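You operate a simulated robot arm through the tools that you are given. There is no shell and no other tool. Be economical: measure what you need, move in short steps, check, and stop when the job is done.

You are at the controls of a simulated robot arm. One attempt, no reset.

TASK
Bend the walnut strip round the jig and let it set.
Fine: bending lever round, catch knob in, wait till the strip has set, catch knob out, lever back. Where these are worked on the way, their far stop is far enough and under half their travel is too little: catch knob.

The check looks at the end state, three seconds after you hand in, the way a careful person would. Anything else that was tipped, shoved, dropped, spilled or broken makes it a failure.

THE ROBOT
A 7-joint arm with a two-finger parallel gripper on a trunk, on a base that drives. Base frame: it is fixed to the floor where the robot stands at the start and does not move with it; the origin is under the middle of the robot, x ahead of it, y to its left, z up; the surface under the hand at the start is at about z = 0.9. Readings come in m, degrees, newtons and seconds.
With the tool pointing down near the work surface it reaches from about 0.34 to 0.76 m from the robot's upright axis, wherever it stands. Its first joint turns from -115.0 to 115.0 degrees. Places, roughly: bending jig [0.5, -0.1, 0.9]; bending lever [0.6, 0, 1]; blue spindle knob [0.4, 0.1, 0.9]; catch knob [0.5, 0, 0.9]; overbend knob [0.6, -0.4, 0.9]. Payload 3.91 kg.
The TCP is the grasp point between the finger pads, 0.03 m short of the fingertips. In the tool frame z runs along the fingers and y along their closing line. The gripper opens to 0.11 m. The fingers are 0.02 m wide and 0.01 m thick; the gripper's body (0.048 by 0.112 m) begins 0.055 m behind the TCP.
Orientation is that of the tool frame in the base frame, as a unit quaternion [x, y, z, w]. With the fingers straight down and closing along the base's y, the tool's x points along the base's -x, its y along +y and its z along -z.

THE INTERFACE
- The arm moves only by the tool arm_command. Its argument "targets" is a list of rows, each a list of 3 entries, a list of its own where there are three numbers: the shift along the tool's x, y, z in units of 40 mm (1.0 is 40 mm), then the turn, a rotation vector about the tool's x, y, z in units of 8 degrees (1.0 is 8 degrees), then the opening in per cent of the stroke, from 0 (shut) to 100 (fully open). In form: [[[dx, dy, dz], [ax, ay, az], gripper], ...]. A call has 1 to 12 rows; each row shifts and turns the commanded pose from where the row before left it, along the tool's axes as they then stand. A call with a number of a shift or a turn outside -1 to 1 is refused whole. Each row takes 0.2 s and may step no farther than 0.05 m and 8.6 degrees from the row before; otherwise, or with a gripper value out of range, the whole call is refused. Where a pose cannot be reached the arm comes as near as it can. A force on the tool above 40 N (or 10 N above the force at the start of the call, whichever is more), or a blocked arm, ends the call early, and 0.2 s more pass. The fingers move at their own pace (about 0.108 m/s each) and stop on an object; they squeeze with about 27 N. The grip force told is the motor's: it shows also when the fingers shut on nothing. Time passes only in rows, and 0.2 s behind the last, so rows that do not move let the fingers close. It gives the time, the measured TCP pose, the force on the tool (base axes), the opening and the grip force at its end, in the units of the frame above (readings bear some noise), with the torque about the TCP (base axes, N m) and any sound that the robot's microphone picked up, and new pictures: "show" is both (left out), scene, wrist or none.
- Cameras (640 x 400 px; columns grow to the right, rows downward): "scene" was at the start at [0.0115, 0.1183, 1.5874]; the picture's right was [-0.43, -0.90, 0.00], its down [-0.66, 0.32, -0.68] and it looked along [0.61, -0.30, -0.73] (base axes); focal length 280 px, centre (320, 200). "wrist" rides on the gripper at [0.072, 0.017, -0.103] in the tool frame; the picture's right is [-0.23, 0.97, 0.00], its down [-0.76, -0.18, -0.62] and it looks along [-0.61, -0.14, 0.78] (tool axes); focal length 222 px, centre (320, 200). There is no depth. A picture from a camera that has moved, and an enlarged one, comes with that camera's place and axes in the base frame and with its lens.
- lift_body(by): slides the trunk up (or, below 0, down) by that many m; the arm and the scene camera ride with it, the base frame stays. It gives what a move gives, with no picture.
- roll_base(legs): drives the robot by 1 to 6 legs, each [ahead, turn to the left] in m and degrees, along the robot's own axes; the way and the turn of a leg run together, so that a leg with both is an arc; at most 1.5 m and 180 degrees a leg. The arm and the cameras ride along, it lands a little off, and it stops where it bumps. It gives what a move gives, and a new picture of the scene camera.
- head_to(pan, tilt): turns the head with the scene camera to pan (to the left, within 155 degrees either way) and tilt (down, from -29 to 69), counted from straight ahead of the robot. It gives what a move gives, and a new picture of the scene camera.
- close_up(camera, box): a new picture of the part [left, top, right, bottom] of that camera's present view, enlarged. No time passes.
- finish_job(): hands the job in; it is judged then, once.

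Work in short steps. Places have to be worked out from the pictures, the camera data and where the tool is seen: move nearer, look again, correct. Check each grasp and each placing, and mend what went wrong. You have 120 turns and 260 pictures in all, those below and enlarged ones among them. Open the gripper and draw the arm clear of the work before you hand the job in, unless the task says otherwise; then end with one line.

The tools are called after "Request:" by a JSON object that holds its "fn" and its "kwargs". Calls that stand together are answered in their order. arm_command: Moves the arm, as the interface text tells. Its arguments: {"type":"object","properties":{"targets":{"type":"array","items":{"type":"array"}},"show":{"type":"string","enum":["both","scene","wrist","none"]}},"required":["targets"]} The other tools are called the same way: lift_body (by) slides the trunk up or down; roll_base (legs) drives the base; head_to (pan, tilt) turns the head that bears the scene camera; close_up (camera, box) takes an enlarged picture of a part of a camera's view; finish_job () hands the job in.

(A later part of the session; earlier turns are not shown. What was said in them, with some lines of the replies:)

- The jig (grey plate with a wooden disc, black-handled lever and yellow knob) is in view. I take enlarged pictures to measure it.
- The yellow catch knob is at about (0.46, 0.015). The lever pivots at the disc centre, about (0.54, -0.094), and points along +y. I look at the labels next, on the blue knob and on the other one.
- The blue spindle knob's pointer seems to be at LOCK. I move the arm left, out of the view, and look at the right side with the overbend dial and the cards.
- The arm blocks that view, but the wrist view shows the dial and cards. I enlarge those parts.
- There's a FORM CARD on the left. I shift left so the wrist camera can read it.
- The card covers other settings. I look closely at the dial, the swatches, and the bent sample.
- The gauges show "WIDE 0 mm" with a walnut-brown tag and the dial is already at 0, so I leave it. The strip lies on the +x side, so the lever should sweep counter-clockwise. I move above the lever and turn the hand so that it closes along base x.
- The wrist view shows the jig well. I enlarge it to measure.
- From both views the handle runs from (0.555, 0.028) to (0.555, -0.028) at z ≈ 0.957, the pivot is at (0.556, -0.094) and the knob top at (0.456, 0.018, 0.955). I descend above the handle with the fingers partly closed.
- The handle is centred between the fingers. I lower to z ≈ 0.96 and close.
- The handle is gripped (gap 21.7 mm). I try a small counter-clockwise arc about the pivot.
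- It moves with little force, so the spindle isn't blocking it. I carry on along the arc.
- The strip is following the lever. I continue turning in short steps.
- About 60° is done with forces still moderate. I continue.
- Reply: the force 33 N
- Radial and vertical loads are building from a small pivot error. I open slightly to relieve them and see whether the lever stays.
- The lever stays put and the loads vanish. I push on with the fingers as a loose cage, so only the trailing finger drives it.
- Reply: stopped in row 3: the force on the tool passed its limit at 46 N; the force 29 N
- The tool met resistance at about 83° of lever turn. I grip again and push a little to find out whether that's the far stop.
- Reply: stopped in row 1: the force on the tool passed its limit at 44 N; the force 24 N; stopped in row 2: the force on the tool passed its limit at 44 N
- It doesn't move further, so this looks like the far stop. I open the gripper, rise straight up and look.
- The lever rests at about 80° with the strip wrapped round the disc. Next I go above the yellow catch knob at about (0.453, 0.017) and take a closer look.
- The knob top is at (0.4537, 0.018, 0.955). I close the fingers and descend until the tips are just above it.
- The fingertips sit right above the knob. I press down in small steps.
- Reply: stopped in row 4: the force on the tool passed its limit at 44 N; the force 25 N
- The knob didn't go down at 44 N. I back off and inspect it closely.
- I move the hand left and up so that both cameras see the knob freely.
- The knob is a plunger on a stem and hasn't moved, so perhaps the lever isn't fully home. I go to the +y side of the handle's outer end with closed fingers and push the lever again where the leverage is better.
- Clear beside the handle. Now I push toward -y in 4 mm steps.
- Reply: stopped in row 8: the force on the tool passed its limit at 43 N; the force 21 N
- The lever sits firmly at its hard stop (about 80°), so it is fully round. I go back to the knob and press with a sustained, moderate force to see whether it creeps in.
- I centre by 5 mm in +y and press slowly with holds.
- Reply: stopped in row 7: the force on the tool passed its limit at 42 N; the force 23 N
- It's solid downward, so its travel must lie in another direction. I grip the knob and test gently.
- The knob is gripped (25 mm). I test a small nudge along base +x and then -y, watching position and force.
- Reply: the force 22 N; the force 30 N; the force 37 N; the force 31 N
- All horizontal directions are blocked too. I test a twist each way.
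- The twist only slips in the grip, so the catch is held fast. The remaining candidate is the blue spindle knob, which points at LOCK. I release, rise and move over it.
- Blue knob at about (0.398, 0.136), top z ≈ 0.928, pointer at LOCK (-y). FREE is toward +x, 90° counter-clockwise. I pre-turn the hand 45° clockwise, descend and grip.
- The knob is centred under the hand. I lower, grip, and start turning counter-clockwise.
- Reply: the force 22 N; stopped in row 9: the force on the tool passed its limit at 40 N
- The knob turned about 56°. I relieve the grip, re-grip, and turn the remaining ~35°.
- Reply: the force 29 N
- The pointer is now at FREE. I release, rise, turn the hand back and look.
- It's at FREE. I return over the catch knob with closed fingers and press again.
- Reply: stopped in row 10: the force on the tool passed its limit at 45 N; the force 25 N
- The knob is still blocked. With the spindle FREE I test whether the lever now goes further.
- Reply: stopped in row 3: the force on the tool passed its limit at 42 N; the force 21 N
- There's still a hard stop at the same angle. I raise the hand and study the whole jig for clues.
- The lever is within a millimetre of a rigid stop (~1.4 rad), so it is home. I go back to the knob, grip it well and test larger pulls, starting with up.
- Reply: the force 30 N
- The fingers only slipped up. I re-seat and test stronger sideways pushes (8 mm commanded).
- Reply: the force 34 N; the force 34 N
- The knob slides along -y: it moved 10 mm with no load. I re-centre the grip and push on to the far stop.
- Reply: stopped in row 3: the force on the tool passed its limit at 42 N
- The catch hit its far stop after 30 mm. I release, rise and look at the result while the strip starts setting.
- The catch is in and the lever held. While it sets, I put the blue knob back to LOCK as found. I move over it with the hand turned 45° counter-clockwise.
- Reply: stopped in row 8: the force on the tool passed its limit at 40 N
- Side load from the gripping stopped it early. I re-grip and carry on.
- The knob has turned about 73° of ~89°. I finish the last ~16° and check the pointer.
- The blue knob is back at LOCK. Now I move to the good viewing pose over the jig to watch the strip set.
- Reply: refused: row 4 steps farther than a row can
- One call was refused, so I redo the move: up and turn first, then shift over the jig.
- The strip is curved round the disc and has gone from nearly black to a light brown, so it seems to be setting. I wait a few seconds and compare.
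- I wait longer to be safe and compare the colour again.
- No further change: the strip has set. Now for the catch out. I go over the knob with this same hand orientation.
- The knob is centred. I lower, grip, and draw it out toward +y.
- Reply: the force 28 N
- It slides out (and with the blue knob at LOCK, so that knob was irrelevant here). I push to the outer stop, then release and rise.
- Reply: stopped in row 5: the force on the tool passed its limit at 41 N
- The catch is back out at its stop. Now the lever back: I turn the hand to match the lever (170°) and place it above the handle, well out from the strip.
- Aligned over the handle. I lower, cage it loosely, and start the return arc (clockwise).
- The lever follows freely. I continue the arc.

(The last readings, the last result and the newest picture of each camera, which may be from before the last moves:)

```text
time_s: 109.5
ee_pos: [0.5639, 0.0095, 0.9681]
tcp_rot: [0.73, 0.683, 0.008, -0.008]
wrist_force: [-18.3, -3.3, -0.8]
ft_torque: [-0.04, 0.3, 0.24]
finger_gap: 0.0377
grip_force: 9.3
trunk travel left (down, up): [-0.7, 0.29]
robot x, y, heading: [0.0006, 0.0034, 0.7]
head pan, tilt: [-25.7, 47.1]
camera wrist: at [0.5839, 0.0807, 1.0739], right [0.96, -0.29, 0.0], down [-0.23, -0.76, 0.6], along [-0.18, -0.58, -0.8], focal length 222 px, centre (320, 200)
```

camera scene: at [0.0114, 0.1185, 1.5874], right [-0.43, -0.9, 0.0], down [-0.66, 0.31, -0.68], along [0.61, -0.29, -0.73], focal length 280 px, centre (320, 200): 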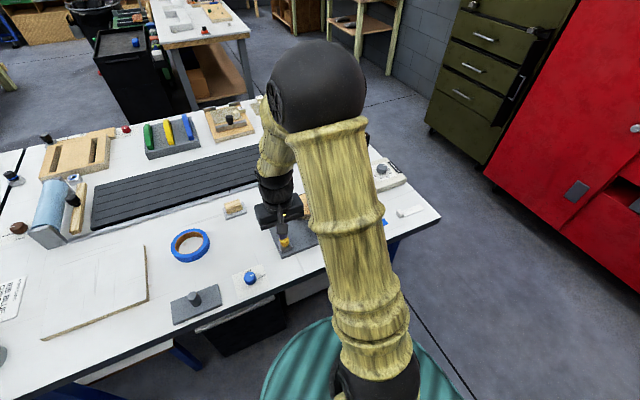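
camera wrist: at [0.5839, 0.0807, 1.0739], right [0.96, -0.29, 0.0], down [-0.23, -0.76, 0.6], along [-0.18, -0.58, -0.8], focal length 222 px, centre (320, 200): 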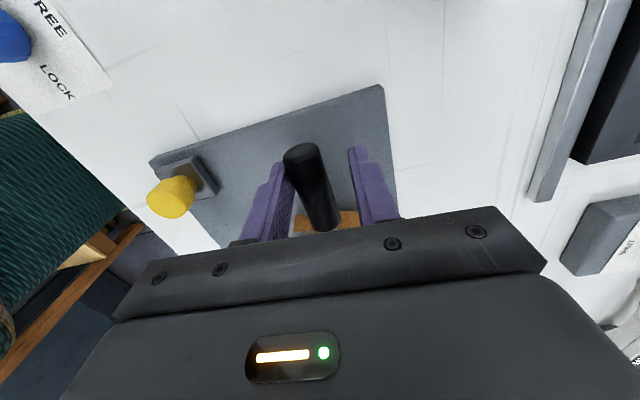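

The lever is against its home stop: 18 N and the fingers were forced open. I open the gripper, rise and check everything.

Request:
{"fn": "arm_command", "kwargs": {"targets": [[[0, -0.1, 0], [0, 0, 0], 45], [[0, 0, 0], [0, 0, 0], 45], [[0, 0, -0.9], [0, 0, 0], 45], [[0, 0, -0.9], [0, 0, 0], 45], [[0, 0, -0.9], [0, 0, 0], 45], [[0, 0, -0.9], [0, 0, 0], 45], [[0, -0.6, -0.9], [0, 0, 0], 100], [[0.4, -0.6, -0.5], [0, 0, 0], 100]], "show": "wrist"}}

Request:
{"fn": "close_up", "kwargs": {"camera": "wrist", "box": [250, 40, 420, 200]}}

Request:
{"fn": "head_to", "kwargs": {"pan": -20, "tilt": 47.1}}

```text
time_s: 111.3
ee_pos: [0.5123, 0.0257, 1.1673]
tcp_rot: [0.731, 0.683, 0.01, -0.006]
wrist_force: [0.5, 0.7, -0.2]
ft_torque: [-0.01, 0.0, 0.0]
finger_gap: 0.11
grip_force: 0.1
trunk travel left (down, up): [-0.7, 0.29]
robot x, y, heading: [0.0048, 0.0017, 0.5]
head pan, tilt: [-25.7, 47.1]
camera wrist: at [0.5325, 0.0956, 1.2728], right [0.96, -0.29, 0.0], down [-0.23, -0.76, 0.61], along [-0.18, -0.58, -0.8], focal length 222 px, centre (320, 200)
```

wrist: 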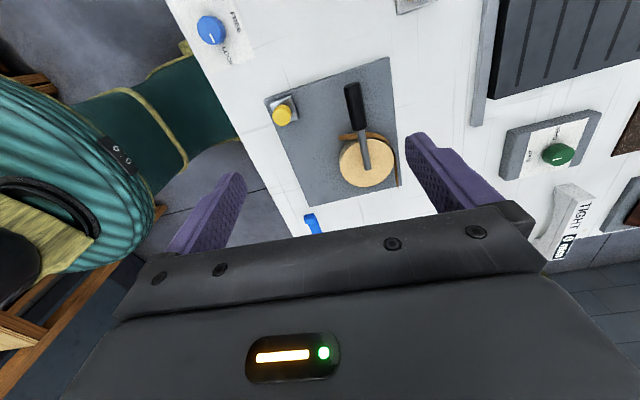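

```text
2.50 times, centred on (335, 120) of wrist
camera zoom: at [0.5325, 0.0956, 1.2728], right [0.96, -0.29, 0.0], down [-0.23, -0.76, 0.61], along [-0.18, -0.58, -0.8], focal length 555 px, centre (282, 400)
```

zoom: 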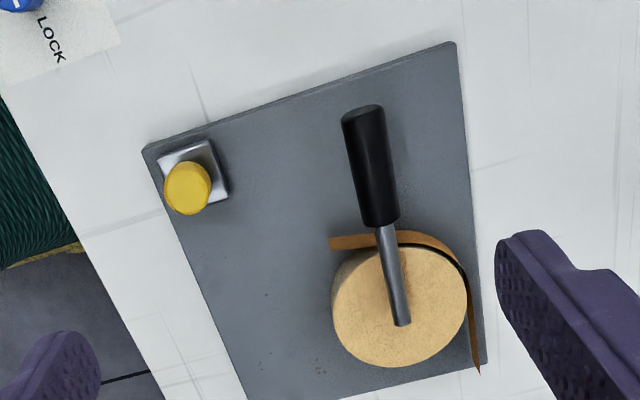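

```text
time_s: 112.0
ee_pos: [0.5139, 0.0246, 1.1668]
tcp_rot: [0.731, 0.683, 0.009, -0.007]
wrist_force: [-0.4, 1.3, 0.7]
ft_torque: [0.02, -0.04, 0.0]
finger_gap: 0.1101
grip_force: 0.0
trunk travel left (down, up): [-0.7, 0.29]
robot x, y, heading: [-0.0003, -0.0005, 0.4]
head pan, tilt: [-20.0, 47.1]
camera scene: at [0.0133, 0.1257, 1.5874], right [-0.33, -0.94, 0.0], down [-0.69, 0.24, -0.68], along [0.64, -0.23, -0.73], focal length 280 px, centre (320, 200)
```

scene: 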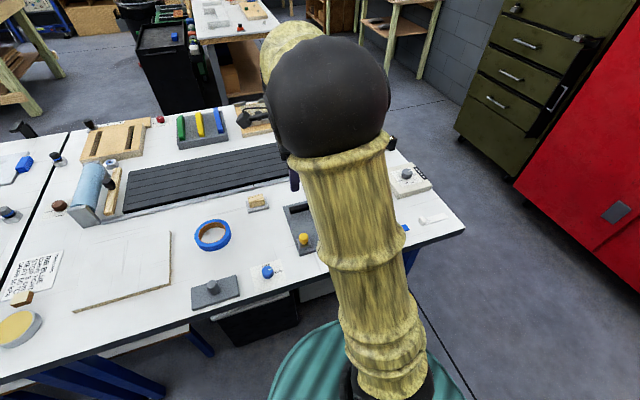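

The strip keeps its bend, the lever is home, the catch is out, the blue knob is back at LOCK, and the open hand is well clear above the jig. I hand in.

Request:
{"fn": "finish_job", "kwargs": {}}

```text
The job is handed in.
```

The walnut strip is bent round the jig and has set. The lever is back and the catch knob is out. I turned the blue spindle knob to FREE while working out how the catch moves, then put it back to LOCK.
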